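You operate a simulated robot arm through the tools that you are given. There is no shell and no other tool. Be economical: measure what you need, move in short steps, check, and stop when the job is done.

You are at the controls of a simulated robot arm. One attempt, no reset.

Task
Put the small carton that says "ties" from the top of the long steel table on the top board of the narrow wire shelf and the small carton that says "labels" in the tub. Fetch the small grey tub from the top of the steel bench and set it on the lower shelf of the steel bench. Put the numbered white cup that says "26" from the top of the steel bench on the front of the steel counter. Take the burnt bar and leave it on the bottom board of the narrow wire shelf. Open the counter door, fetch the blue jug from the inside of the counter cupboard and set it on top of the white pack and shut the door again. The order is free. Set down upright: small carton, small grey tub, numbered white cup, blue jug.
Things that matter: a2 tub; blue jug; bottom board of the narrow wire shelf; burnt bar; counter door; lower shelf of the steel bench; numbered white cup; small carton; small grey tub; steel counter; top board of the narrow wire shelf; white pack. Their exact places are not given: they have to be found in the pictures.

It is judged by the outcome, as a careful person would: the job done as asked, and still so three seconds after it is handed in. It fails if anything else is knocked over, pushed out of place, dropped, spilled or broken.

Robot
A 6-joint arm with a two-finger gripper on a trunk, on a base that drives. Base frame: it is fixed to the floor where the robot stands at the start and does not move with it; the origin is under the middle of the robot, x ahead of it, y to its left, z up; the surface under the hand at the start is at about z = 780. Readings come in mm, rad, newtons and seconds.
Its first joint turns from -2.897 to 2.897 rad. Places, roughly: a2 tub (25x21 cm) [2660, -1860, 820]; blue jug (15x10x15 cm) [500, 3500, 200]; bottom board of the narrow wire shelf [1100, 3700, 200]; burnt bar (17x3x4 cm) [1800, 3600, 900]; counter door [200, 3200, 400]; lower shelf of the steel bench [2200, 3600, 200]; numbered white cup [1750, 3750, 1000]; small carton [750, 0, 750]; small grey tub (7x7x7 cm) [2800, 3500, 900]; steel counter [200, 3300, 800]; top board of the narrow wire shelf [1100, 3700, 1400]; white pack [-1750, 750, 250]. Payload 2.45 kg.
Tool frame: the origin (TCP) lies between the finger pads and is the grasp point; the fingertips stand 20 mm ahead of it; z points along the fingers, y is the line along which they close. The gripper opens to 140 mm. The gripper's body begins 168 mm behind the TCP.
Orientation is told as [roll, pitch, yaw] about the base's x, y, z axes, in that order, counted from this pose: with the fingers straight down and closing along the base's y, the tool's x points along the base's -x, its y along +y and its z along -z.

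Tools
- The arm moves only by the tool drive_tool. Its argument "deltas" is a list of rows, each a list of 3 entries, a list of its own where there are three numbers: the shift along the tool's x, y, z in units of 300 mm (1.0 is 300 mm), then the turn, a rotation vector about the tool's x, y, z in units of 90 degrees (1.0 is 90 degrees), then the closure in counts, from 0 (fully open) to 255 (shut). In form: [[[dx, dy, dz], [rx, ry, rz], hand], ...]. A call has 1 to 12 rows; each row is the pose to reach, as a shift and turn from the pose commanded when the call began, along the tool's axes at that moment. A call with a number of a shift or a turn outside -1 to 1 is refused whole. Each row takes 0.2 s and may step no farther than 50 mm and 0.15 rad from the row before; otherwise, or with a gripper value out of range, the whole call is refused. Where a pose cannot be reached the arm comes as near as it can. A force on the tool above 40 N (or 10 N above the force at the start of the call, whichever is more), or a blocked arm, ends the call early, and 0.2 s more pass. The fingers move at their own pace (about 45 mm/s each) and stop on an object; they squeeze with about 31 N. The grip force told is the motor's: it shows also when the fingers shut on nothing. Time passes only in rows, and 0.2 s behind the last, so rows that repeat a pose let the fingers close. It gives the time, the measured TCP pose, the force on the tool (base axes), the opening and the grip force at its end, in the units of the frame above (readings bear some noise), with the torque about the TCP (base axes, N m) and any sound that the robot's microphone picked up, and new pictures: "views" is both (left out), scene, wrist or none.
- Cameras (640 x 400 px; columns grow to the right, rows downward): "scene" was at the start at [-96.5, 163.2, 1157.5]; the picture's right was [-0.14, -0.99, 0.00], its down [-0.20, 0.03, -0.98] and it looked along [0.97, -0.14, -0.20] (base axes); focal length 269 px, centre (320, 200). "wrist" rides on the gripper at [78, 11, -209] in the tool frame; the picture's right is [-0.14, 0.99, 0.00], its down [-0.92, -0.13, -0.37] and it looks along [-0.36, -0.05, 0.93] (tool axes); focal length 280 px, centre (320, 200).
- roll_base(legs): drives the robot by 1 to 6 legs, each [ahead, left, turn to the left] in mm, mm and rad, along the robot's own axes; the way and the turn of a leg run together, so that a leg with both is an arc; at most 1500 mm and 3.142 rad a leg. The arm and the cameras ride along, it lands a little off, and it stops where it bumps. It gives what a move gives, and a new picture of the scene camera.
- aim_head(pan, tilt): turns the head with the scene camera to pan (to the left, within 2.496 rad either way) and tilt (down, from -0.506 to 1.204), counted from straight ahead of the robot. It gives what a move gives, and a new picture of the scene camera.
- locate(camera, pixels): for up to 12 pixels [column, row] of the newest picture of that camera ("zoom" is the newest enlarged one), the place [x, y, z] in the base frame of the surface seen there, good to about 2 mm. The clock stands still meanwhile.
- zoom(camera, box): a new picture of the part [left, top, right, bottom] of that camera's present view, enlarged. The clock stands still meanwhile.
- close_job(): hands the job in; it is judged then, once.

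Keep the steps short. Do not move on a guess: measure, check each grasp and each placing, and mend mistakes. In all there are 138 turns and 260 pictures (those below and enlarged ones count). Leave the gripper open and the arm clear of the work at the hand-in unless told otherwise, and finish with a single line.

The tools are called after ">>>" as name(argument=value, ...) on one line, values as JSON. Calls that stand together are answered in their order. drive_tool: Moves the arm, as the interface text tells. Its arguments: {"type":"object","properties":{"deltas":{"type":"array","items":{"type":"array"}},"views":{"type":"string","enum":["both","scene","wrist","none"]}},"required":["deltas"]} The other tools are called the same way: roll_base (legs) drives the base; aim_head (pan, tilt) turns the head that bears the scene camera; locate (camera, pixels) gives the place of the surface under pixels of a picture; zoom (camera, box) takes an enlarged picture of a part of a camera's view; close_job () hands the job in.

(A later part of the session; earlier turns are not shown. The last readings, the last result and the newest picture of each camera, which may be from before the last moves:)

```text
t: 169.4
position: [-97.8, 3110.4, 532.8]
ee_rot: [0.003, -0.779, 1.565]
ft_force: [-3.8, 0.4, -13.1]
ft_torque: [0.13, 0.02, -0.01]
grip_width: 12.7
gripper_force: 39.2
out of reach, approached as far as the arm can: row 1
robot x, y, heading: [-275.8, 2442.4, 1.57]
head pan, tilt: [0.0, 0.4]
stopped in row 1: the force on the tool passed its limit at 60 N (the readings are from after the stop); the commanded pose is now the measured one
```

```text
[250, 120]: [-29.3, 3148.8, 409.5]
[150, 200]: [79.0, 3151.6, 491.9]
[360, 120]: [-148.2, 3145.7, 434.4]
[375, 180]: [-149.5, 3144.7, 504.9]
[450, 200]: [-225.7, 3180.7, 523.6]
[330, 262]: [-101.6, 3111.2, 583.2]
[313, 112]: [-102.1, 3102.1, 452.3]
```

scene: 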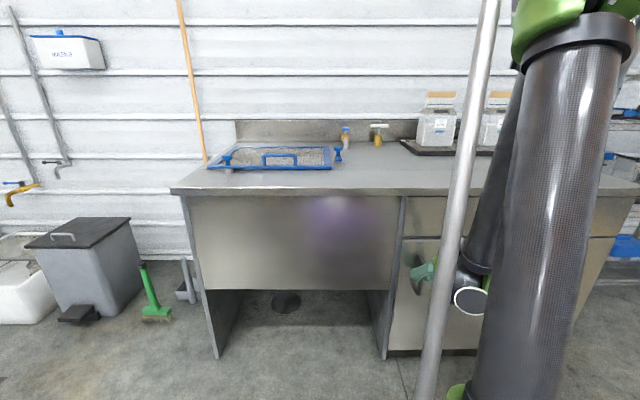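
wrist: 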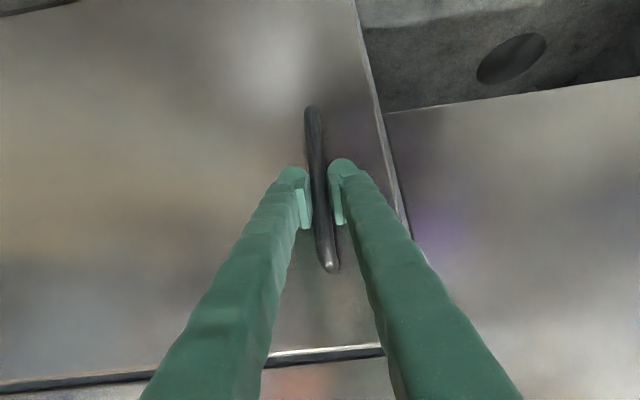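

The door did open ~20 mm (past its catch). I continue the arc in smaller 2° steps.

>>> drive_tool(deltas=[[[0.0556, -0.008, -0.0556], [-0.0157, 0, -0.0157], 255], [[0.1112, -0.0187, -0.1112], [-0.0314, 0, -0.0314], 255], [[0.1664, -0.0323, -0.1664], [-0.0471, 0, -0.0471], 255], [[0.2211, -0.0483, -0.2211], [-0.0628, 0, -0.0628], 255], [[0.2753, -0.0673, -0.2753], [-0.0786, 0, -0.0786], 255], [[0.3295, -0.089, -0.3295], [-0.0943, 0, -0.0943], 255], [[0.3825, -0.113, -0.3825], [-0.11, 0, -0.11], 255], [[0.4353, -0.14, -0.4353], [-0.1257, 0, -0.1257], 255], [[0.4871, -0.169, -0.4871], [-0.1414, 0, -0.1414], 255], [[0.5385, -0.201, -0.5385], [-0.157, 0, -0.157], 255], [[0.5889, -0.236, -0.5889], [-0.1728, 0, -0.1728], 255], [[0.6382, -0.273, -0.6382], [-0.1885, 0, -0.1885], 255]], views="both")

```text
t: 170.1
position: [-92.4, 3061.8, 542.6]
ee_rot: [0.004, -0.777, 1.64]
ft_force: [0.5, 0.1, -16.8]
ft_torque: [-0.13, -0.01, -0.02]
grip_width: 12.5
gripper_force: 39.3
out of reach, approached as far as the arm can: row 1, 2, 3
robot x, y, heading: [-280.8, 2445.4, 1.575]
head pan, tilt: [0.0, 0.4]
stopped in row 3: the force on the tool passed its limit at 63 N (the readings are from after the stop); the commanded pose is now the measured one
```

scene: 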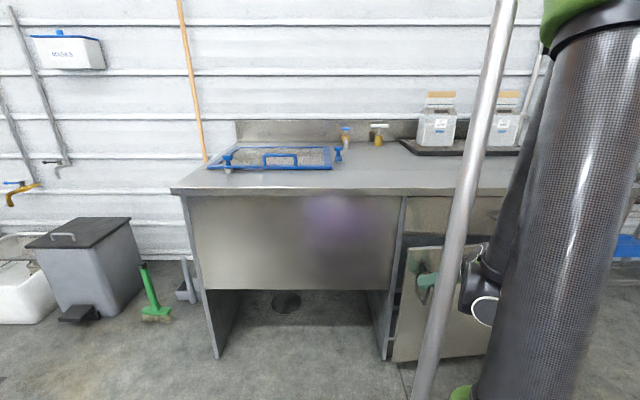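
wrist: 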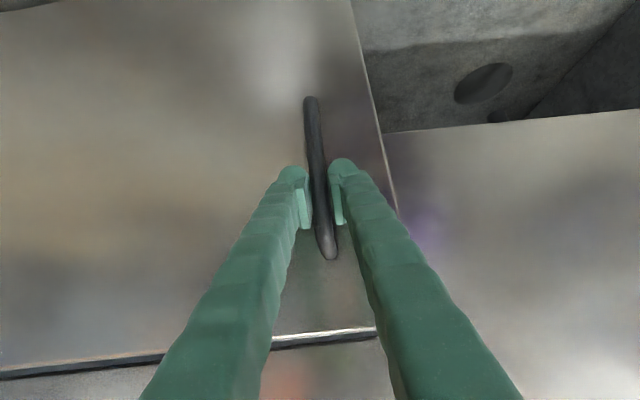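

Door is ~5° open; the arm reaches its folding limit (z is drifting up). The bar is round, so I pull with the base instead: back 140, right 20.

>>> roll_base(legs=[[-140, -20, 0]])

```text
t: 171.2
position: [-75.8, 2985.0, 543.2]
ee_rot: [0.0, -0.78, 1.637]
ft_force: [-0.7, -0.6, 8.5]
ft_torque: [0.12, 0.01, 0.01]
grip_width: 12.7
gripper_force: 39.7
robot x, y, heading: [-270.1, 2362.0, 1.571]
head pan, tilt: [0.0, 0.4]
stopped in leg 1: the force on the tool passed its limit at 47 N (the readings are from after the stop); the commanded pose is now the measured one
```

scene: 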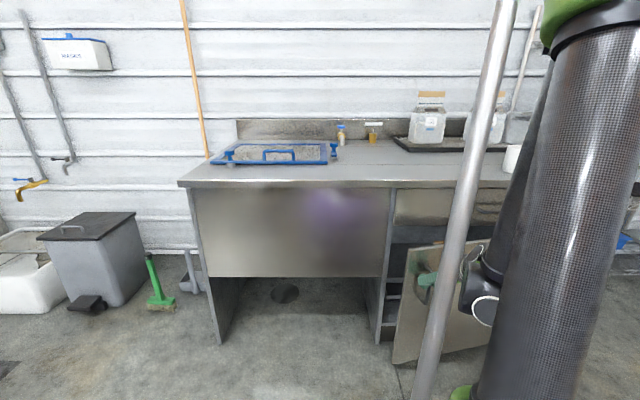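

The door follows (now ~12°). I continue along the arc with the base.

>>> roll_base(legs=[[-67, -22, 0], [-64, -30, 0], [-62, -36, 0]])

```text
t: 173.4
position: [12.5, 2793.1, 544.4]
ee_rot: [0.001, -0.781, 1.635]
ft_force: [-12.5, -8.8, -3.3]
ft_torque: [-0.11, 0.12, 0.06]
grip_width: 12.9
gripper_force: 39.2
robot x, y, heading: [-178.6, 2177.5, 1.57]
head pan, tilt: [0.0, 0.4]
```

scene: 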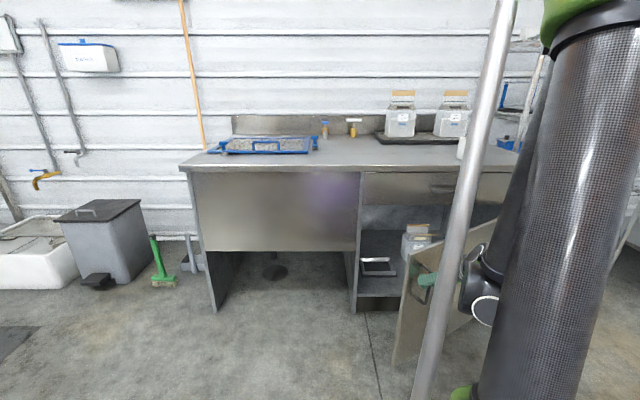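

Door at ~30°, swinging freely. I continue another 30° in six 5° legs.

>>> roll_base(legs=[[-48.1, -34.8, 0], [-44.7, -38.7, 0], [-41.3, -42.6, 0], [-37.4, -46, 0], [-33.3, -49.2, 0], [-28.8, -51.7, 0]])

```text
t: 177.2
position: [274.6, 2559.0, 543.6]
ee_rot: [0.0, -0.778, 1.637]
ft_force: [-13.6, -27.0, -6.9]
ft_torque: [-0.36, 0.12, 0.06]
grip_width: 12.7
gripper_force: 39.2
robot x, y, heading: [85.1, 1941.3, 1.569]
head pan, tilt: [0.0, 0.4]
```

scene: 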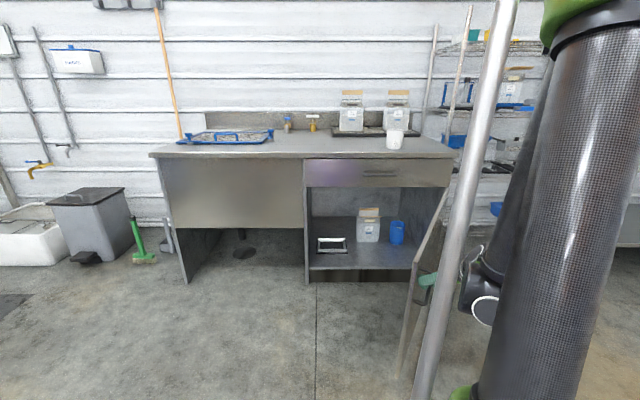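

Door at ~60°, blue jug visible inside at (397,232). I pull 10° more (square table is still ~50 mm clear), then locate the jug.

>>> roll_base(legs=[[-24.3, -54, 0], [-19.5, -54, 0]])

>>> zoom(camera="scene", box=[280, 140, 440, 300])

```text
t: 178.8
position: [384.4, 2514.7, 542.7]
ee_rot: [0.003, -0.777, 1.633]
ft_force: [3.1, 12.1, 5.8]
ft_torque: [0.12, -0.06, 0.0]
grip_width: 12.8
gripper_force: 39.4
robot x, y, heading: [196.0, 1898.7, 1.572]
head pan, tilt: [0.0, 0.4]
```

scene: 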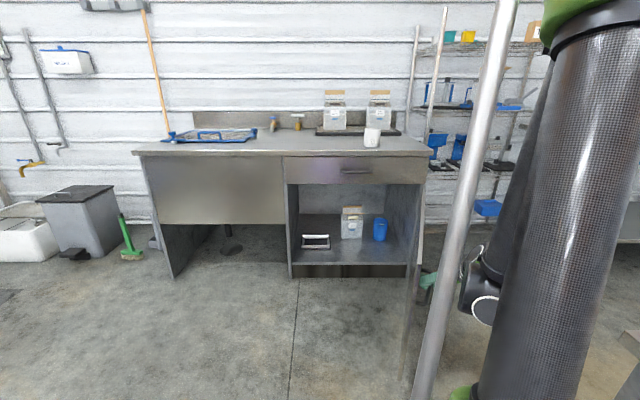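

```text
2.50 times, centred on (360, 220) of scene
```

zoom: 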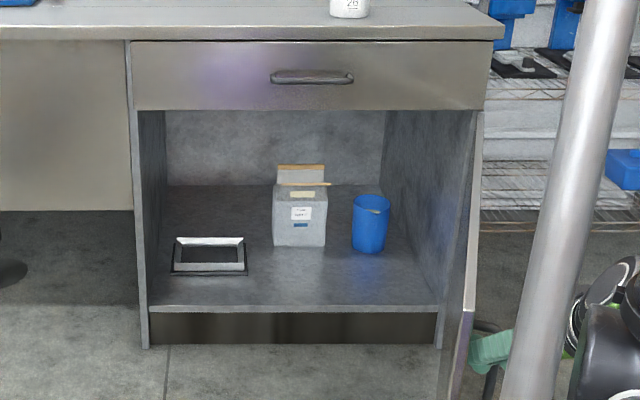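

Door ~72° open. I measure the jug and cupboard.

>>> locate(camera="zoom", pixels=[[354, 220], [386, 222], [370, 200], [370, 250], [370, 215], [300, 230], [325, 240], [285, 311], [420, 250], [440, 310], [330, 200], [466, 330]])

>>> drive_tool(deltas=[[[0, 0, 0], [0, 0, 0], 195], [[0, 0, 0], [0, 0, 0], 195], [[0, 0, 0], [0, 0, 0], 195]], views="wrist")

```text
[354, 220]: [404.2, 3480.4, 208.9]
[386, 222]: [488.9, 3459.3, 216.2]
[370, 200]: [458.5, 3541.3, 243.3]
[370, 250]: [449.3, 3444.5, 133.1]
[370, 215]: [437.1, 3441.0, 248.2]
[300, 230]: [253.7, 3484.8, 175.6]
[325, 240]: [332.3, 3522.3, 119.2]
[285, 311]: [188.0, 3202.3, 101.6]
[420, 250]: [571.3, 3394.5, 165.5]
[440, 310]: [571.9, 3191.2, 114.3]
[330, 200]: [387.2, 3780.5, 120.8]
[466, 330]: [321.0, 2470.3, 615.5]
```

```text
t: 179.6
position: [384.8, 2514.6, 543.6]
ee_rot: [0.002, -0.781, 1.634]
ft_force: [0.2, -0.2, 0.0]
ft_torque: [0.0, 0.01, 0.02]
grip_width: 33.3
gripper_force: 0.1
robot x, y, heading: [196.4, 1897.5, 1.563]
head pan, tilt: [0.0, 0.4]
```

wrist: 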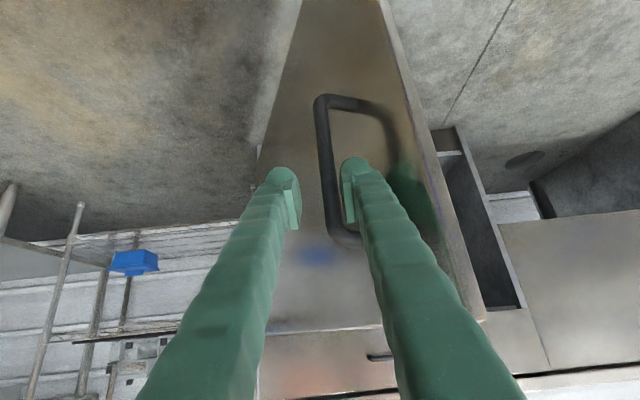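

Jug: centre ≈(446,3490), 85 mm wide, z 120–270. The fingers are free of the bar. I back off, go left, then forward so the hand sits on the door's inner side to push it wider.

>>> roll_base(legs=[[-170, 0, 0], [0, 220, 0], [280, 0, 0]])

```text
t: 183.9
position: [166.6, 2623.2, 543.0]
ee_rot: [0.002, -0.779, 1.628]
ft_force: [0.1, -0.1, -0.2]
ft_torque: [0.02, -0.03, 0.02]
grip_width: 32.8
gripper_force: 0.1
robot x, y, heading: [-27.8, 2004.1, 1.564]
head pan, tilt: [0.0, 0.4]
```

scene: 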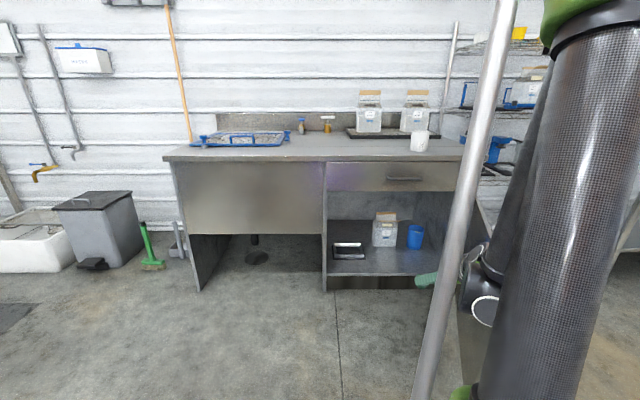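

Hand is on the inner side. I push to +x in steps with closed fingers.

>>> drive_tool(deltas=[[[0, -0.09, 0], [0, 0, 0], 255], [[0, -0.18, 0], [0, 0, 0], 255], [[0, -0.27, 0], [0, 0, 0], 255], [[0, -0.36, 0], [0, 0, 0], 255], [[0, -0.45, 0], [0, 0, 0], 255], [[0, -0.54, 0], [0, 0, 0], 255], [[0, -0.62, 0], [0, 0, 0], 255], [[0, -0.7, 0], [0, 0, 0], 255], [[0, -0.78, 0], [0, 0, 0], 255], [[0, -0.86, 0], [0, 0, 0], 255], [[0, -0.93, 0], [0, 0, 0], 255], [[0, -1.0, 0], [0, 0, 0], 255]], views="wrist")

```text
t: 186.5
position: [465.2, 2639.2, 544.4]
ee_rot: [0.002, -0.779, 1.63]
ft_force: [-0.4, -0.6, -0.2]
ft_torque: [-0.01, 0.0, 0.0]
grip_width: 0.0
gripper_force: 30.0
robot x, y, heading: [-31.5, 2005.6, 1.565]
head pan, tilt: [0.0, 0.4]
```

wrist: 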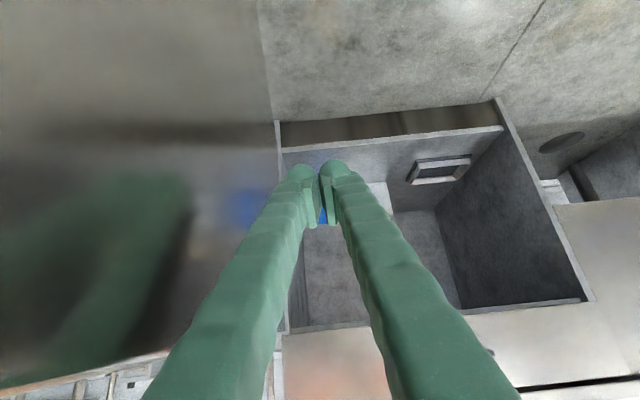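

>>> locate(camera="wrist", pixels=[[200, 60], [100, 250], [150, 150], [30, 350], [265, 100], [320, 212], [240, 210]])

```text
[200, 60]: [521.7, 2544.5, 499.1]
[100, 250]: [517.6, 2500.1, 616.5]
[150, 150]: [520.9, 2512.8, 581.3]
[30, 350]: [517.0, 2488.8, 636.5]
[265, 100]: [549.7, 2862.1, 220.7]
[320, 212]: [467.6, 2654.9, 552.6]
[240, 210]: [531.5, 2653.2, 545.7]
```

Door is at ~85°. I push ~90 mm further, then return the hand left.

>>> drive_tool(deltas=[[[0, -0.08, 0], [0, 0, 0], 255], [[0, -0.16, 0], [0, 0, 0], 255], [[0, -0.24, 0], [0, 0, 0], 255], [[0, -0.32, 0], [0, 0, 0], 255], [[0, -0.4, 0], [0, 0, 0], 255], [[0, -0.4, 0], [0, 0, 0], 255], [[0, -0.28, 0], [0, 0, 0], 255], [[0, -0.14, 0], [0, 0, 0], 200], [[0, 0, 0], [0, 0, 0], 120], [[0, 0.1, 0], [0, 0, 0], 40]], views="wrist")

```text
t: 188.7
position: [436.2, 2640.1, 545.5]
ee_rot: [0.002, -0.78, 1.63]
ft_force: [0.0, 0.2, -0.3]
ft_torque: [-0.04, 0.0, 0.0]
grip_width: 66.9
gripper_force: 0.0
robot x, y, heading: [-31.2, 2002.2, 1.566]
head pan, tilt: [0.0, 0.4]
```

wrist: 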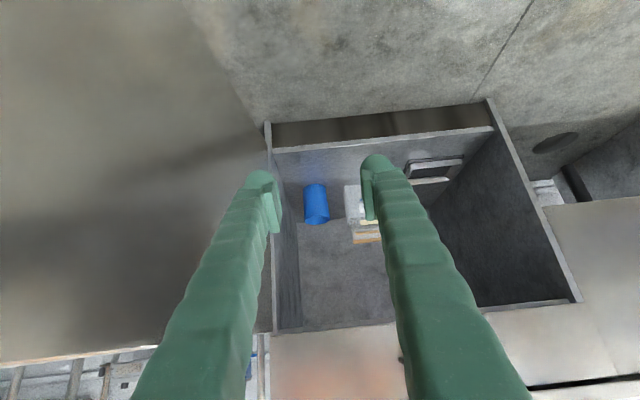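

Door is wide open, about 97°. I look closely at the jug before choosing the grip.

>>> zoom(camera="wrist", box=[270, 150, 400, 260])

>>> locate(camera="zoom", pixels=[[170, 190], [285, 190], [190, 350], [280, 345], [235, 230], [375, 180], [375, 330], [235, 360]])

```text
3.64 times, centred on (335, 205) of wrist
```

zoom: 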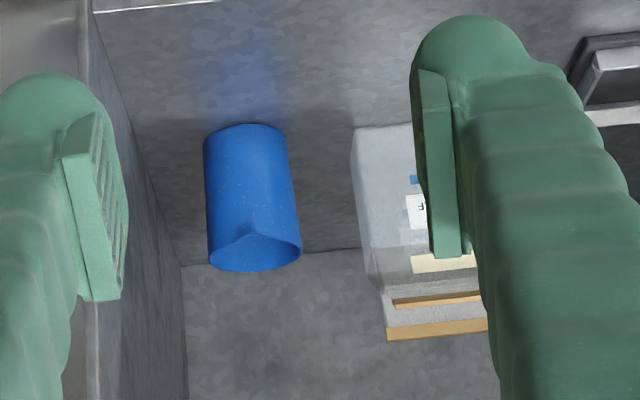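

```text
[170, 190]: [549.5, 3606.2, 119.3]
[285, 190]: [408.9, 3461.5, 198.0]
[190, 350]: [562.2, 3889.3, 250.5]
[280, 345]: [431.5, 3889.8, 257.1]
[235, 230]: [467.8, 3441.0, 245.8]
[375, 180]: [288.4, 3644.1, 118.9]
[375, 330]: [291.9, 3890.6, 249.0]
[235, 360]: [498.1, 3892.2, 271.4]
```

The jug is a plain cylinder from the front (front at y=3441, centre ≈(448,3488)), free on both sides. I lower the hand to z≈215, tilting to ~62°, still outside.

>>> drive_tool(deltas=[[[0.078, -0.004, 0.078], [0, -0.02, 0], 20], [[0.155, -0.008, 0.155], [0, -0.04, 0], 20], [[0.233, -0.012, 0.233], [0, -0.06, 0], 20], [[0.311, -0.016, 0.311], [0, -0.08, 0], 20], [[0.389, -0.02, 0.389], [0, -0.1, 0], 20], [[0.466, -0.024, 0.466], [0, -0.12, 0], 20], [[0.544, -0.028, 0.544], [0, -0.14, 0], 20], [[0.622, -0.032, 0.622], [0, -0.16, 0], 20], [[0.7, -0.036, 0.7], [0, -0.18, 0], 20], [[0.777, -0.037, 0.777], [0, -0.2, 0], 20]], views="wrist")

```text
t: 190.9
position: [586.0, 2729.8, 283.9]
ee_rot: [0.023, -1.08, 1.629]
ft_force: [-0.2, -0.3, 0.2]
ft_torque: [0.05, 0.02, 0.03]
grip_width: 129.0
gripper_force: 0.0
out of reach, approached as far as the arm can: row 3, 4, 5, 6, 7, 8, 9, 10
robot x, y, heading: [-28.1, 2004.2, 1.566]
head pan, tilt: [0.0, 0.4]
```

wrist: 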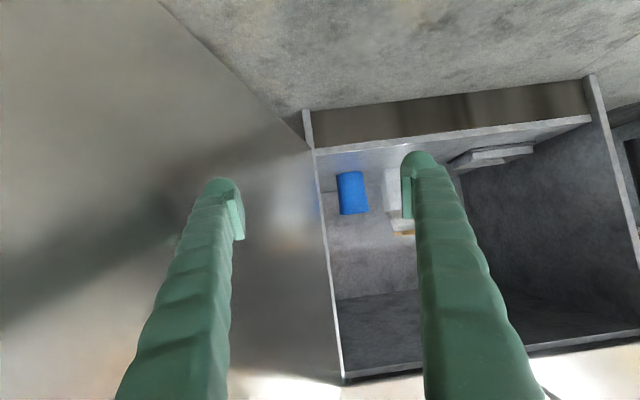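

The low tilted pose needs a large radius. I look at how the arm stands now.

>>> aim_head(pan=-0.15, tilt=0.45)

```text
t: 191.6
position: [585.9, 2728.7, 284.3]
ee_rot: [0.021, -1.081, 1.629]
ft_force: [-1.0, 0.5, 0.0]
ft_torque: [-0.01, 0.0, -0.01]
grip_width: 129.3
gripper_force: 0.0
robot x, y, heading: [-23.8, 2004.8, 1.561]
head pan, tilt: [-0.15, 0.45]
```

scene: 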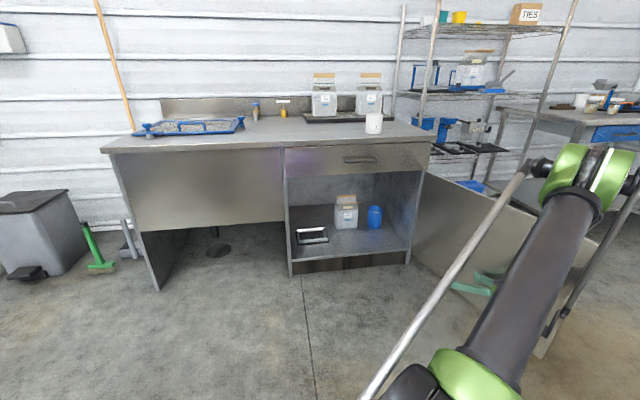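

>>> locate(camera="scene", pixels=[[570, 185], [610, 165], [480, 370], [540, 290], [485, 280], [540, 165], [400, 385], [600, 270]])

```text
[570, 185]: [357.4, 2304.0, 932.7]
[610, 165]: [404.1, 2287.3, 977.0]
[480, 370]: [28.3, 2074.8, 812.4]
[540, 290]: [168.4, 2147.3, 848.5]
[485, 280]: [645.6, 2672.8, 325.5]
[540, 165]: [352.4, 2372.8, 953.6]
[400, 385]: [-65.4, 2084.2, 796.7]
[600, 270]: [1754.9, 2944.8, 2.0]
```

Shoulder is at z≈780; the arm reaches low tilted poses at larger radius (~1090), which also keeps the forearm clear of the counter edge. I move the hand left and forward, still outside the cupboard.

>>> drive_tool(deltas=[[[-0.0315, 0.09, 0.089], [0, 0, 0], 20], [[-0.063, 0.18, 0.178], [0, 0, 0], 20], [[-0.0945, 0.27, 0.267], [0, 0, 0], 20], [[-0.126, 0.36, 0.356], [0, 0, 0], 20], [[-0.158, 0.45, 0.445], [0, 0, 0], 20], [[-0.189, 0.54, 0.534], [0, 0, 0], 20], [[-0.22, 0.63, 0.623], [0, 0, 0], 20], [[-0.252, 0.72, 0.712], [0, 0, 0], 20], [[-0.284, 0.81, 0.801], [0, 0, 0], 20], [[-0.315, 0.9, 0.89], [0, 0, 0], 20], [[-0.347, 0.99, 0.98], [0, 0, 0], 20]], views="both")

```text
t: 194.0
position: [274.4, 3022.2, 241.9]
ee_rot: [0.006, -1.092, 1.627]
ft_force: [0.6, 0.0, 0.0]
ft_torque: [0.02, 0.06, 0.02]
grip_width: 129.4
gripper_force: 0.1
out of reach, approached as far as the arm can: row 1, 2, 3, 4, 5, 6, 7, 8, 9, 10
robot x, y, heading: [-29.6, 2005.2, 1.564]
head pan, tilt: [-0.15, 0.45]
```

scene: 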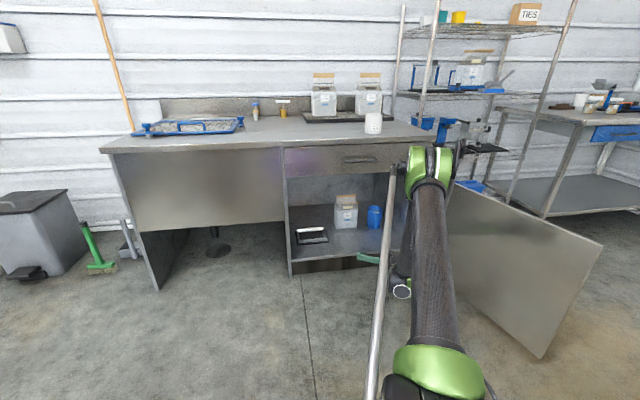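
wrist: 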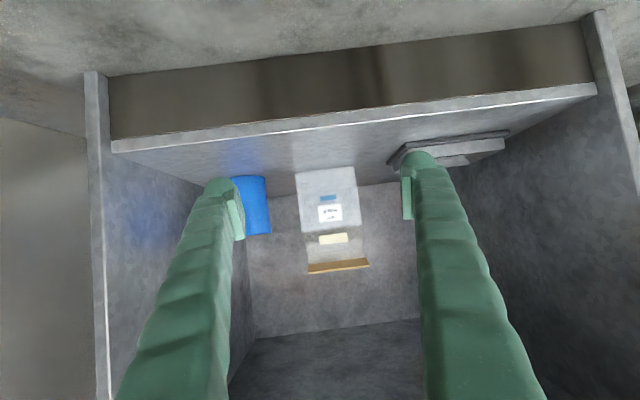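

Hand is well placed in front of the cupboard. I lower 27 mm and shift the base right 172 so that the fingers line up with the jug.

>>> drive_tool(deltas=[[[0.04, 0, 0.021], [0, 0, 0], 10], [[0.08, 0, 0.042], [0, 0, 0], 10]], views="none")

>>> roll_base(legs=[[0, -175, 0], [180, 0, 0]])

>>> zoom(camera="wrist", box=[0, 0, 640, 400])

```text
t: 194.6
position: [276.6, 3028.4, 217.4]
ee_rot: [0.006, -1.09, 1.629]
ft_force: [-0.8, -0.3, 0.5]
ft_torque: [0.01, -0.01, 0.04]
grip_width: 134.6
gripper_force: 0.0
out of reach, approached as far as the arm can: row 1, 2
robot x, y, heading: [-23.9, 2007.3, 1.565]
head pan, tilt: [-0.15, 0.45]
```

```text
t: 197.2
position: [451.4, 3210.7, 218.3]
ee_rot: [0.007, -1.091, 1.629]
ft_force: [0.1, 0.8, 0.0]
ft_torque: [0.01, -0.02, -0.01]
grip_width: 134.5
gripper_force: 0.0
robot x, y, heading: [144.8, 2183.2, 1.558]
head pan, tilt: [-0.15, 0.45]
```

scene: 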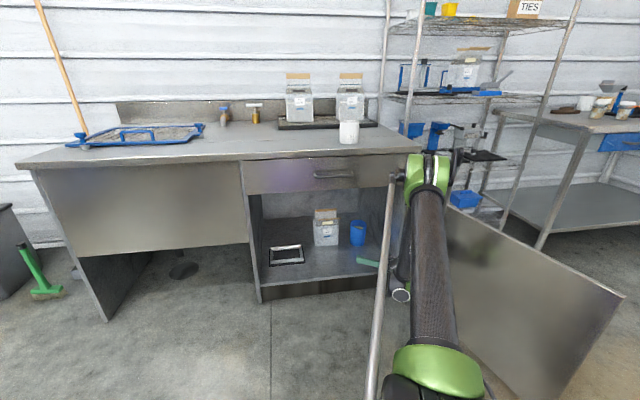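

```text
1.00 times, centred on (320, 200) of wrist (not enlarged: the box is as wide or as high as the picture)
```

zoom: 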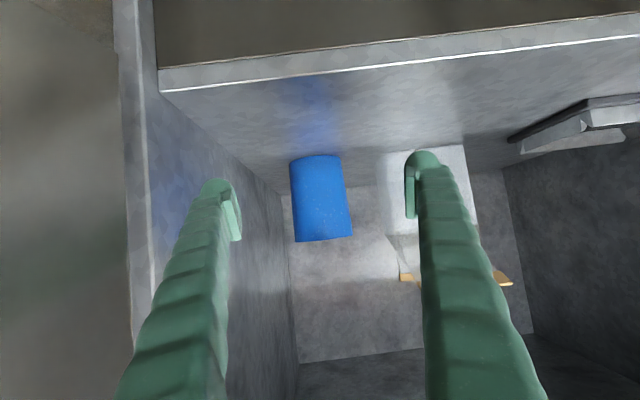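

>>> locate(camera="zoom", pixels=[[294, 200], [347, 200], [320, 200], [320, 160], [325, 236], [385, 200], [440, 180], [150, 150]])

```text
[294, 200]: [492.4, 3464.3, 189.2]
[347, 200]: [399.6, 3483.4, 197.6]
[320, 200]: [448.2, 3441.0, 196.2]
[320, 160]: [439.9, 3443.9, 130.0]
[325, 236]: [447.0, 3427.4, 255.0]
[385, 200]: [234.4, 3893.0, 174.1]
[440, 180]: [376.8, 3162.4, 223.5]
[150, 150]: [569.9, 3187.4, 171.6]
```

Jug centre ≈(447,3489), 96 mm wide; fingers open to 134. I drive forward 277 so the fingers straddle it.

>>> roll_base(legs=[[180, 3, 0], [95, 3, 0]])

>>> drive_tool(deltas=[[[0, 0, 0], [0, 0, 0], 0]], views="wrist")

```text
t: 199.4
position: [442.7, 3485.8, 216.7]
ee_rot: [0.006, -1.093, 1.633]
ft_force: [0.4, -0.3, -0.6]
ft_torque: [-0.03, -0.01, -0.02]
grip_width: 134.4
gripper_force: 0.1
robot x, y, heading: [136.8, 2459.5, 1.568]
head pan, tilt: [-0.15, 0.45]
```

scene: 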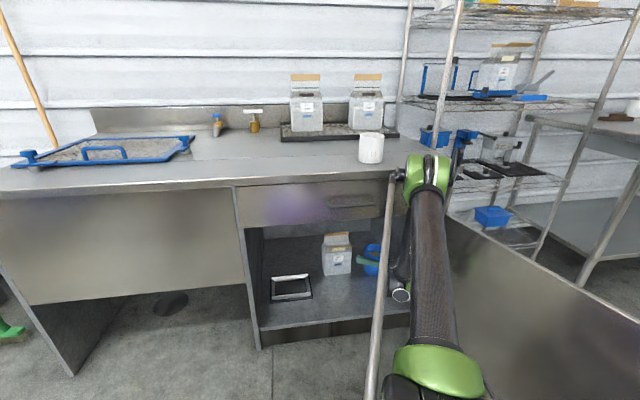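

```text
t: 199.8
position: [443.2, 3484.5, 217.3]
ee_rot: [0.005, -1.092, 1.633]
ft_force: [0.1, 0.3, 0.0]
ft_torque: [0.01, -0.02, -0.01]
grip_width: 140.1
gripper_force: 0.0
robot x, y, heading: [140.7, 2461.8, 1.566]
head pan, tilt: [-0.15, 0.45]
```

wrist: 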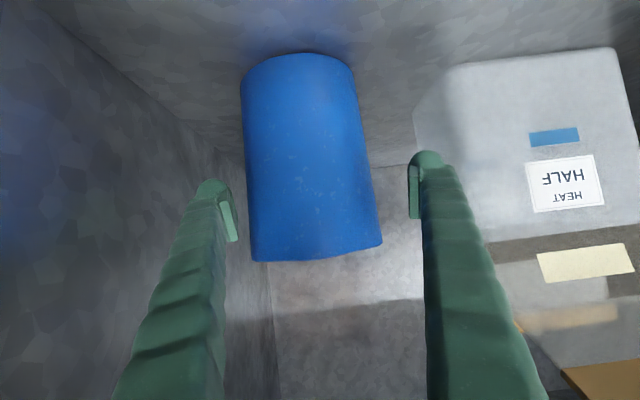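

The jug is between the fingers, 5 mm off centre. I correct and close.

>>> drive_tool(deltas=[[[0, -0.015, 0], [0, 0, 0], 60], [[0, -0.015, 0], [0, 0, 0], 255], [[0, -0.015, 0], [0, 0, 0], 255], [[0, -0.015, 0], [0, 0, 0], 255], [[0, -0.015, 0], [0, 0, 0], 255], [[0, -0.015, 0], [0, 0, 0], 255]], views="wrist")

```text
t: 201.2
position: [448.2, 3484.8, 217.7]
ee_rot: [0.007, -1.091, 1.632]
ft_force: [0.2, -2.1, 1.0]
ft_torque: [0.0, 0.11, 0.06]
grip_width: 107.1
gripper_force: 31.0
robot x, y, heading: [140.1, 2459.1, 1.567]
head pan, tilt: [-0.15, 0.45]
```

wrist: 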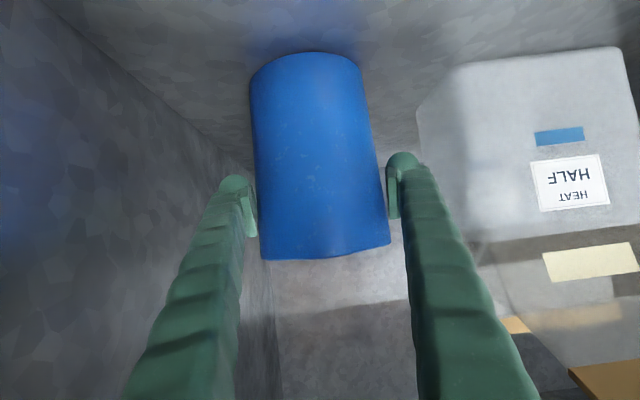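

Gripped at 107 mm. I lift 40 mm straight up and check.

>>> drive_tool(deltas=[[[-0.015, 0, -0.008], [0, 0, 0], 255], [[-0.04, 0, -0.021], [0, 0, 0], 255], [[-0.08, 0, -0.042], [0, 0, 0], 255], [[-0.118, 0, -0.063], [0, 0, 0], 255], [[-0.118, 0, -0.063], [0, 0, 0], 255]], views="wrist")

```text
t: 202.4
position: [449.1, 3484.8, 256.3]
ee_rot: [0.007, -1.091, 1.632]
ft_force: [0.4, -0.1, -4.6]
ft_torque: [-0.08, -0.03, 0.03]
grip_width: 106.8
gripper_force: 31.0
robot x, y, heading: [140.4, 2460.9, 1.569]
head pan, tilt: [-0.15, 0.45]
```

wrist: 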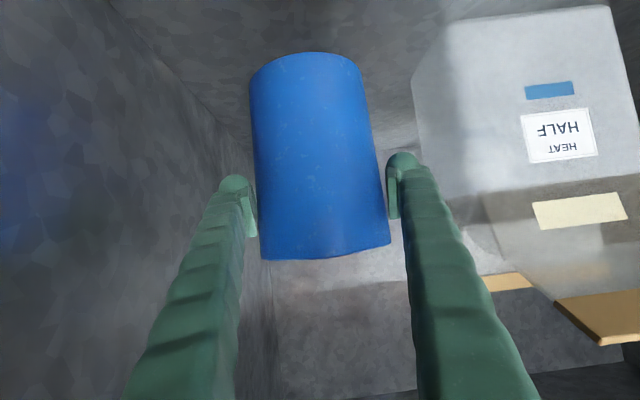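

Jug lifted, upright. I back straight out of the cupboard.

>>> roll_base(legs=[[-480, 0, 0]])

>>> aim_head(pan=1.6, tilt=0.35)

>>> aim_head(pan=2.4, tilt=0.35)

```text
t: 205.2
position: [446.1, 3006.0, 256.0]
ee_rot: [0.005, -1.092, 1.631]
ft_force: [0.3, -0.3, -5.2]
ft_torque: [-0.09, 0.01, -0.01]
grip_width: 107.1
gripper_force: 31.2
robot x, y, heading: [141.9, 1981.2, 1.569]
head pan, tilt: [-0.15, 0.45]
```

scene: 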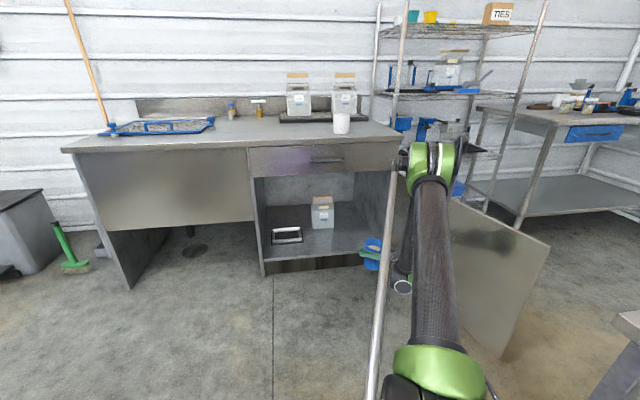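

```text
t: 207.0
position: [445.1, 3005.9, 256.6]
ee_rot: [0.004, -1.091, 1.633]
ft_force: [-0.4, 0.0, -3.9]
ft_torque: [-0.09, -0.02, 0.02]
grip_width: 106.4
gripper_force: 31.2
robot x, y, heading: [141.4, 1981.9, 1.566]
head pan, tilt: [1.6, 0.351]
```

scene: 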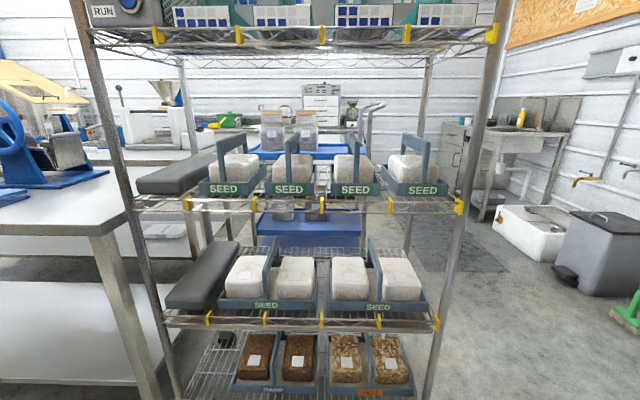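

```text
t: 208.1
position: [447.0, 3005.8, 256.5]
ee_rot: [0.005, -1.091, 1.633]
ft_force: [-0.5, 0.6, -3.8]
ft_torque: [-0.11, -0.02, -0.03]
grip_width: 106.8
gripper_force: 31.1
robot x, y, heading: [144.8, 1985.8, 1.575]
head pan, tilt: [2.4, 0.351]
```

scene: 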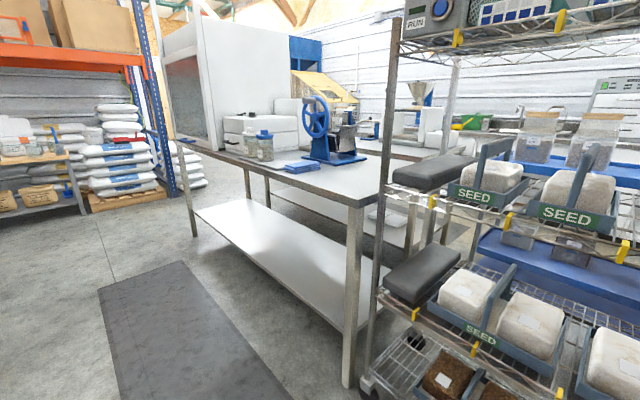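

I look for the white pack near (−1750,750,250): there is a pale thing on a lower board at (380,217).

>>> locate(camera="scene", pixels=[[385, 217], [405, 205], [420, 200], [340, 205], [260, 170], [355, 200], [348, 385], [188, 236], [195, 212], [240, 305], [300, 345], [110, 290]])

>>> zoom(camera="scene", box=[180, 120, 480, 320])

```text
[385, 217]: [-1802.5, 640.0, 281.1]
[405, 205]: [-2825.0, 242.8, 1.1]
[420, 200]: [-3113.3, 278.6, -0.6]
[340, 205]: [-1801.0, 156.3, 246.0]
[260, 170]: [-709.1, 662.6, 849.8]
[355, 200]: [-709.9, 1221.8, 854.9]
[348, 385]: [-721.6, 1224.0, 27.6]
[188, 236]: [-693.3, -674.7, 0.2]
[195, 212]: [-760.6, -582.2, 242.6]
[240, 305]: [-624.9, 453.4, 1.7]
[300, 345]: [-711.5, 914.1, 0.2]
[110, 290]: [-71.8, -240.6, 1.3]
```

```text
2.00 times, centred on (330, 220) of scene
```

zoom: 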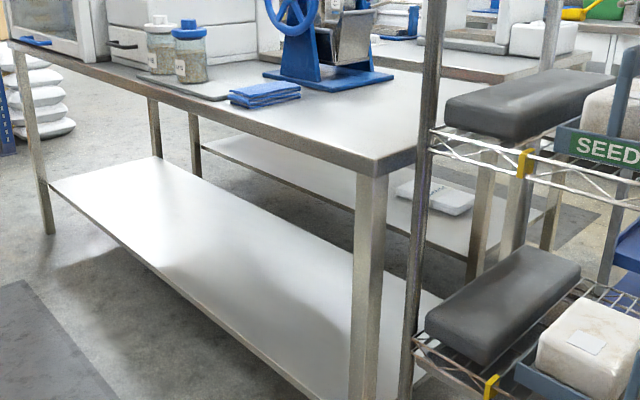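

The white pack lies flat on the lower shelf of a second bench at about (−1800,700,281), behind the first white table. I first raise and draw in the jug, keeping its attitude.

>>> drive_tool(deltas=[[[-0.07, 0.03, -0.12], [0, 0, 0], 255], [[-0.14, 0.06, -0.25], [0, 0, 0], 255], [[-0.21, 0.1, -0.38], [0, 0, 0], 255], [[-0.28, 0.13, -0.51], [0, 0, 0], 255], [[-0.35, 0.16, -0.64], [0, 0, 0], 255], [[-0.43, 0.2, -0.77], [0, 0, 0], 255], [[-0.5, 0.23, -0.9], [0, 0, 0], 255], [[-0.56, 0.26, -1.0], [0, 0, 0], 255]], views="none")

>>> drive_tool(deltas=[[[-0.07, 0.03, -0.12], [0, 0, 0], 255], [[-0.14, 0.06, -0.25], [0, 0, 0], 255], [[-0.21, 0.1, -0.38], [0, 0, 0], 255], [[-0.28, 0.13, -0.5], [0, 0, 0], 255]], views="wrist")

```text
t: 209.9
position: [380.4, 2810.1, 544.6]
ee_rot: [0.005, -1.091, 1.632]
ft_force: [-0.4, 0.1, -5.6]
ft_torque: [-0.06, -0.01, 0.03]
grip_width: 106.3
gripper_force: 31.2
out of reach, approached as far as the arm can: row 2, 3, 4, 5, 6
robot x, y, heading: [141.6, 1980.8, 1.568]
head pan, tilt: [2.4, 0.351]
```

```text
t: 210.9
position: [348.8, 2714.9, 687.0]
ee_rot: [0.005, -1.091, 1.633]
ft_force: [-0.2, 0.3, -4.0]
ft_torque: [-0.1, 0.01, 0.03]
grip_width: 106.3
gripper_force: 31.1
robot x, y, heading: [138.3, 1980.7, 1.568]
head pan, tilt: [2.4, 0.351]
```

wrist: 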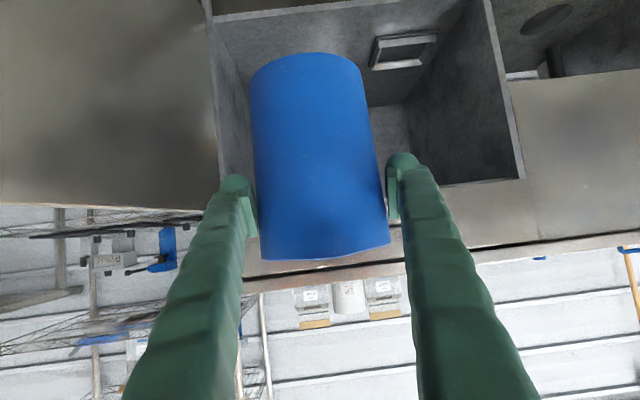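

Carrying pose is fine. I turn left to face −x (swing radius ~770 clears the rack), sidestep to y≈2450, and drive ahead past the rack's end.

>>> roll_base(legs=[[0, 0, 1.574], [0, -480, 0], [1000, 0, 0]])

>>> aim_head(pan=0.5, tilt=0.35)

```text
t: 222.3
position: [-1572.0, 2677.3, 686.7]
ee_rot: [0.004, -1.092, -3.077]
ft_force: [0.0, 0.2, -3.7]
ft_torque: [0.0, -0.12, 0.0]
grip_width: 105.2
gripper_force: 30.6
robot x, y, heading: [-839.4, 2468.9, -3.142]
head pan, tilt: [2.4, 0.351]
```

scene: 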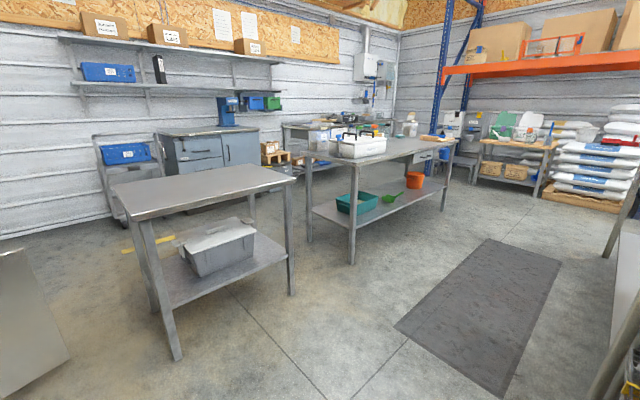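

```text
t: 224.2
position: [-1571.3, 2676.7, 687.8]
ee_rot: [0.006, -1.091, -3.078]
ft_force: [-0.5, 0.1, -5.0]
ft_torque: [-0.02, -0.11, -0.01]
grip_width: 105.3
gripper_force: 31.3
robot x, y, heading: [-837.4, 2469.0, -3.142]
head pan, tilt: [0.499, 0.351]
```

scene: 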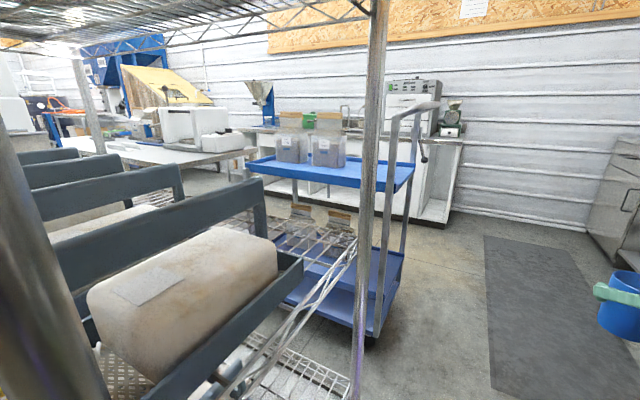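

I see a blue cart, wall benches and free floor with a mat. I measure them for the route.

>>> locate(camera="scene", pixels=[[355, 335], [365, 185], [250, 165], [275, 200], [430, 225], [510, 270], [600, 250], [480, 240], [240, 150], [180, 165], [130, 150], [385, 320]])

>>> zoom(camera="scene", box=[80, 60, 460, 300])

```text
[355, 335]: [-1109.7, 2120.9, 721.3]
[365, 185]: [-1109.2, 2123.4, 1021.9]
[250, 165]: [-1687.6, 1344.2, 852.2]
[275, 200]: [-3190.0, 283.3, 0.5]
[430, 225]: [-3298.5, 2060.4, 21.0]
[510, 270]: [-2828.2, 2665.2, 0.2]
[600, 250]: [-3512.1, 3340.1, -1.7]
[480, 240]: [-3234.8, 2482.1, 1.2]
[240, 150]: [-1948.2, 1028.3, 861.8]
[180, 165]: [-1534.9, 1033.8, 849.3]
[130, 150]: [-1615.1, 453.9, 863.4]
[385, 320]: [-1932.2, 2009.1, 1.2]
```

```text
1.67 times, centred on (270, 180) of scene
```

zoom: 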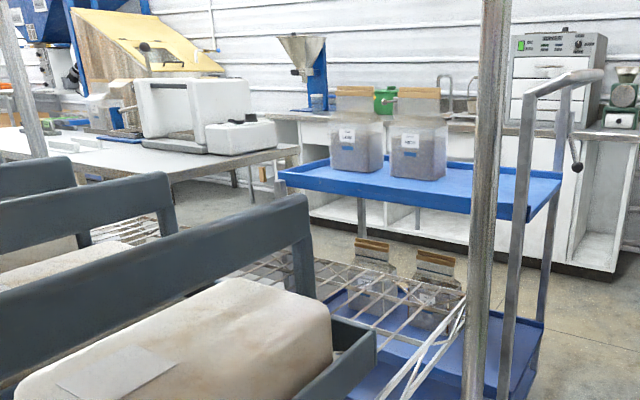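

The second bench's top is x≈−1535…−2000, ending at y≈1030; the aisle behind it is reachable. I drive ahead 1550 and look left.

>>> roll_base(legs=[[1500, 0, 0], [150, 0, 0]])

>>> aim_head(pan=1.6, tilt=0.4)

```text
t: 232.6
position: [-3222.6, 2675.5, 685.9]
ee_rot: [0.005, -1.09, -3.077]
ft_force: [0.1, 0.1, -3.8]
ft_torque: [-0.02, -0.13, 0.04]
grip_width: 105.0
gripper_force: 30.8
robot x, y, heading: [-2486.6, 2467.7, 3.14]
head pan, tilt: [0.499, 0.351]
```

scene: 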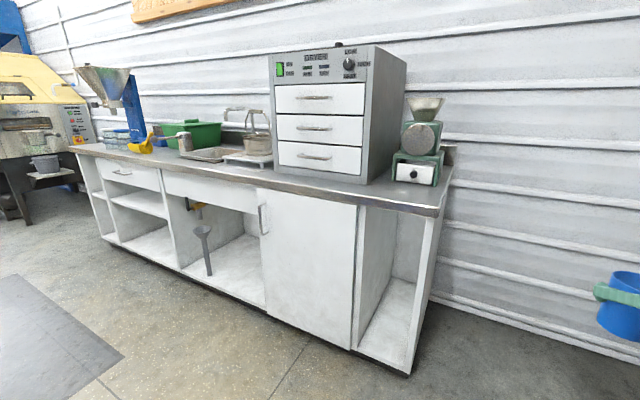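

```text
t: 233.9
position: [-3223.2, 2673.7, 686.0]
ee_rot: [0.007, -1.09, -3.077]
ft_force: [-0.4, 1.4, -4.3]
ft_torque: [-0.01, -0.11, -0.01]
grip_width: 104.7
gripper_force: 31.4
robot x, y, heading: [-2491.6, 2465.3, 3.139]
head pan, tilt: [1.6, 0.4]
```

scene: 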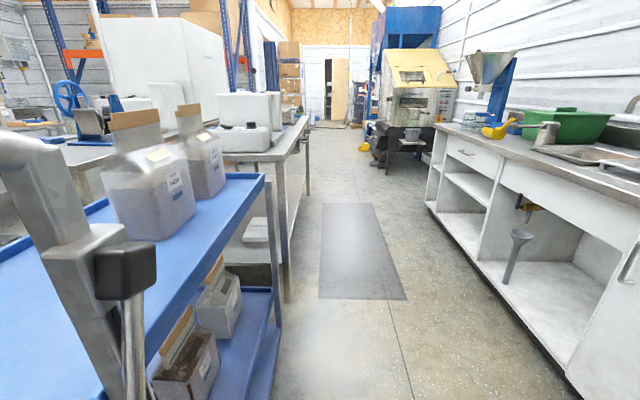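

I see the aisle; the white pack is on the lower board at (255,235). I measure it, the bench's edge and legs, and the wall counter.

>>> locate(camera="scene", pixels=[[257, 222], [255, 238], [244, 238], [268, 240], [283, 150], [288, 290], [285, 230], [305, 125], [308, 190], [440, 200], [570, 360], [270, 350]])

>>> zoom(camera="scene", box=[200, 90, 360, 310])

```text
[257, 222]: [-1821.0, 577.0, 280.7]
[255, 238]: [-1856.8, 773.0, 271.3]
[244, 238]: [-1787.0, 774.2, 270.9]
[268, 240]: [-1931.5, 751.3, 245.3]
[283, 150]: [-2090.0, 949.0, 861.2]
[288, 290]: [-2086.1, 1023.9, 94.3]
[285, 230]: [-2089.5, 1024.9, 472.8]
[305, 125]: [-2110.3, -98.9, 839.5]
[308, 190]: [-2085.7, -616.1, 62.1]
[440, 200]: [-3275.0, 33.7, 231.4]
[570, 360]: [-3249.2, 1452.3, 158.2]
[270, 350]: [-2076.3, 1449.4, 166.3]
```

```text
1.82 times, centred on (280, 200) of scene
```

zoom: 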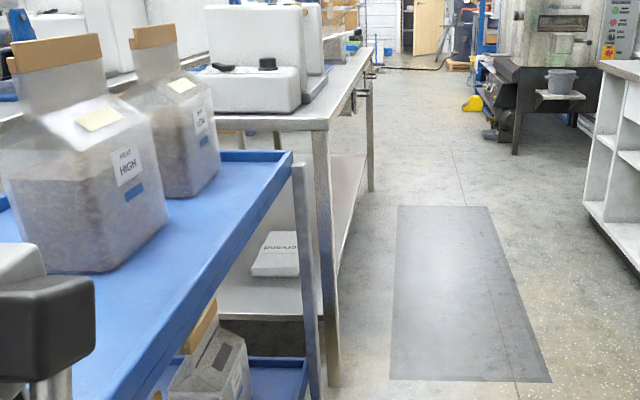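

Bench: edge x≈−2105, legs at (−2087,1024) and (−2086,−616); pack x≈−1870…−1720, y 577–773, top z 281. I turn to face −y in the open area, sidestep to the aisle's wall side and drive down it.

>>> roll_base(legs=[[-140, 0, 0], [0, 0, 1.571], [0, -460, 0], [900, 0, 0]])

>>> aim_head(pan=0.6, tilt=0.5)

```text
t: 245.9
position: [-3024.9, 814.5, 686.1]
ee_rot: [0.005, -1.09, -1.515]
ft_force: [0.4, 0.3, -5.2]
ft_torque: [0.09, -0.02, -0.01]
grip_width: 103.7
gripper_force: 31.6
robot x, y, heading: [-2809.9, 1544.6, -1.579]
head pan, tilt: [1.6, 0.4]
```

scene: 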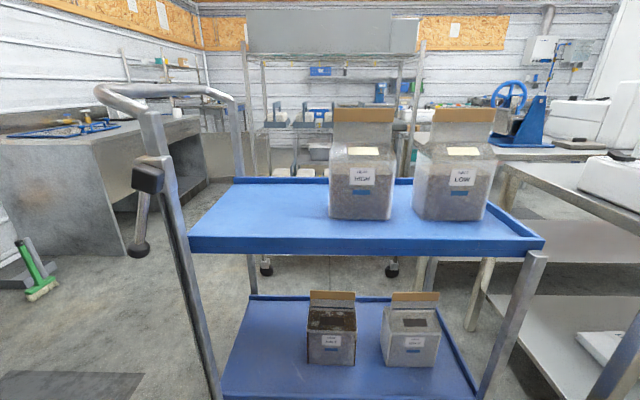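

```text
t: 247.2
position: [-3024.1, 813.8, 687.5]
ee_rot: [0.006, -1.092, -1.516]
ft_force: [0.5, 0.3, -5.1]
ft_torque: [0.1, 0.0, 0.02]
grip_width: 103.5
gripper_force: 31.0
robot x, y, heading: [-2809.3, 1548.1, -1.581]
head pan, tilt: [0.6, 0.499]
```

scene: 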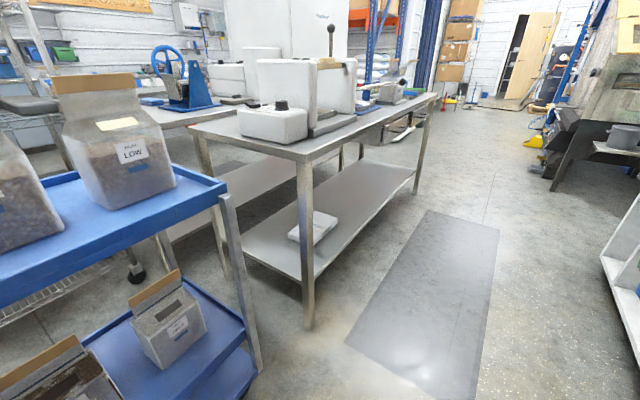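

Grip width shrinks slowly (107→103.5); I check the wrist view for slip.

>>> drive_tool(deltas=[[[0, 0, 0], [0, 0, 0], 255]], views="wrist")

>>> locate(camera="scene", pixels=[[313, 212], [290, 238], [318, 243], [338, 218], [305, 320], [310, 228], [385, 130], [345, 150], [230, 270]])

>>> zoom(camera="scene", box=[180, 90, 450, 270])

```text
t: 247.6
position: [-3023.9, 814.7, 686.5]
ee_rot: [0.004, -1.091, -1.515]
ft_force: [0.0, -0.8, -4.1]
ft_torque: [0.12, 0.01, 0.02]
grip_width: 103.6
gripper_force: 31.1
robot x, y, heading: [-2809.6, 1547.9, -1.576]
head pan, tilt: [0.6, 0.499]
```

wrist: 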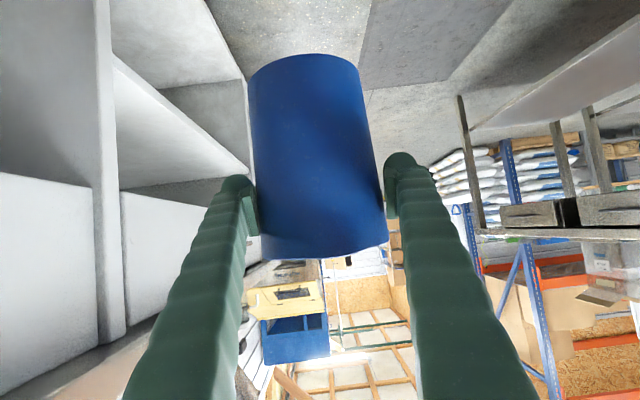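

```text
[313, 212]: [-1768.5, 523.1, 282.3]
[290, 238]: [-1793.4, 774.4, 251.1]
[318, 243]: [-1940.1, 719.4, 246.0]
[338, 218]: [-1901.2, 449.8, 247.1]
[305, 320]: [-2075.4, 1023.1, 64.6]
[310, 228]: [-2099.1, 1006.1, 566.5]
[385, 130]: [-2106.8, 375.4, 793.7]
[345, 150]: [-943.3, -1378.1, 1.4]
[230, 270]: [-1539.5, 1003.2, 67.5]
```

```text
2.22 times, centred on (315, 180) of scene
```

zoom: 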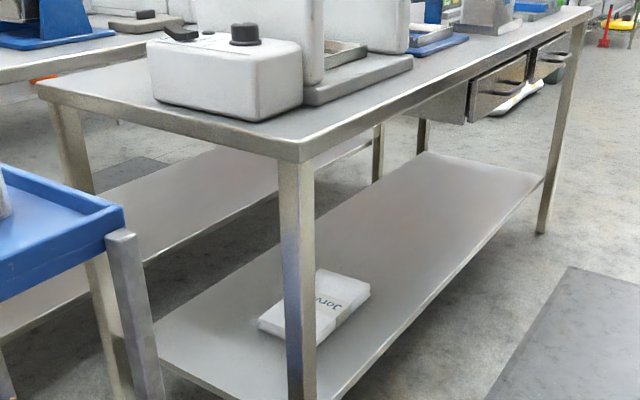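

Jug is steady (no visible slip). I measure the drawers under the second bench to plan the swing.

>>> locate(camera="zoom", pixels=[[420, 108], [440, 115], [466, 120], [470, 95], [500, 100], [530, 78], [560, 60], [340, 160], [345, 305], [265, 320], [318, 345], [325, 272]])

```text
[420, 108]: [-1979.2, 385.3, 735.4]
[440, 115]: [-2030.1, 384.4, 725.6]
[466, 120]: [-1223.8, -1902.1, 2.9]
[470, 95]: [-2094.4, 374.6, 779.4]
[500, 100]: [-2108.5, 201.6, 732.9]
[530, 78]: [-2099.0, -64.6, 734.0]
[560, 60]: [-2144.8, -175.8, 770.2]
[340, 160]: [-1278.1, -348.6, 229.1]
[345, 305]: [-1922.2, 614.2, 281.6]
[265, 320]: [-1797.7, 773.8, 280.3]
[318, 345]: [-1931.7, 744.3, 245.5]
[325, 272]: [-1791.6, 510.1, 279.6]
```

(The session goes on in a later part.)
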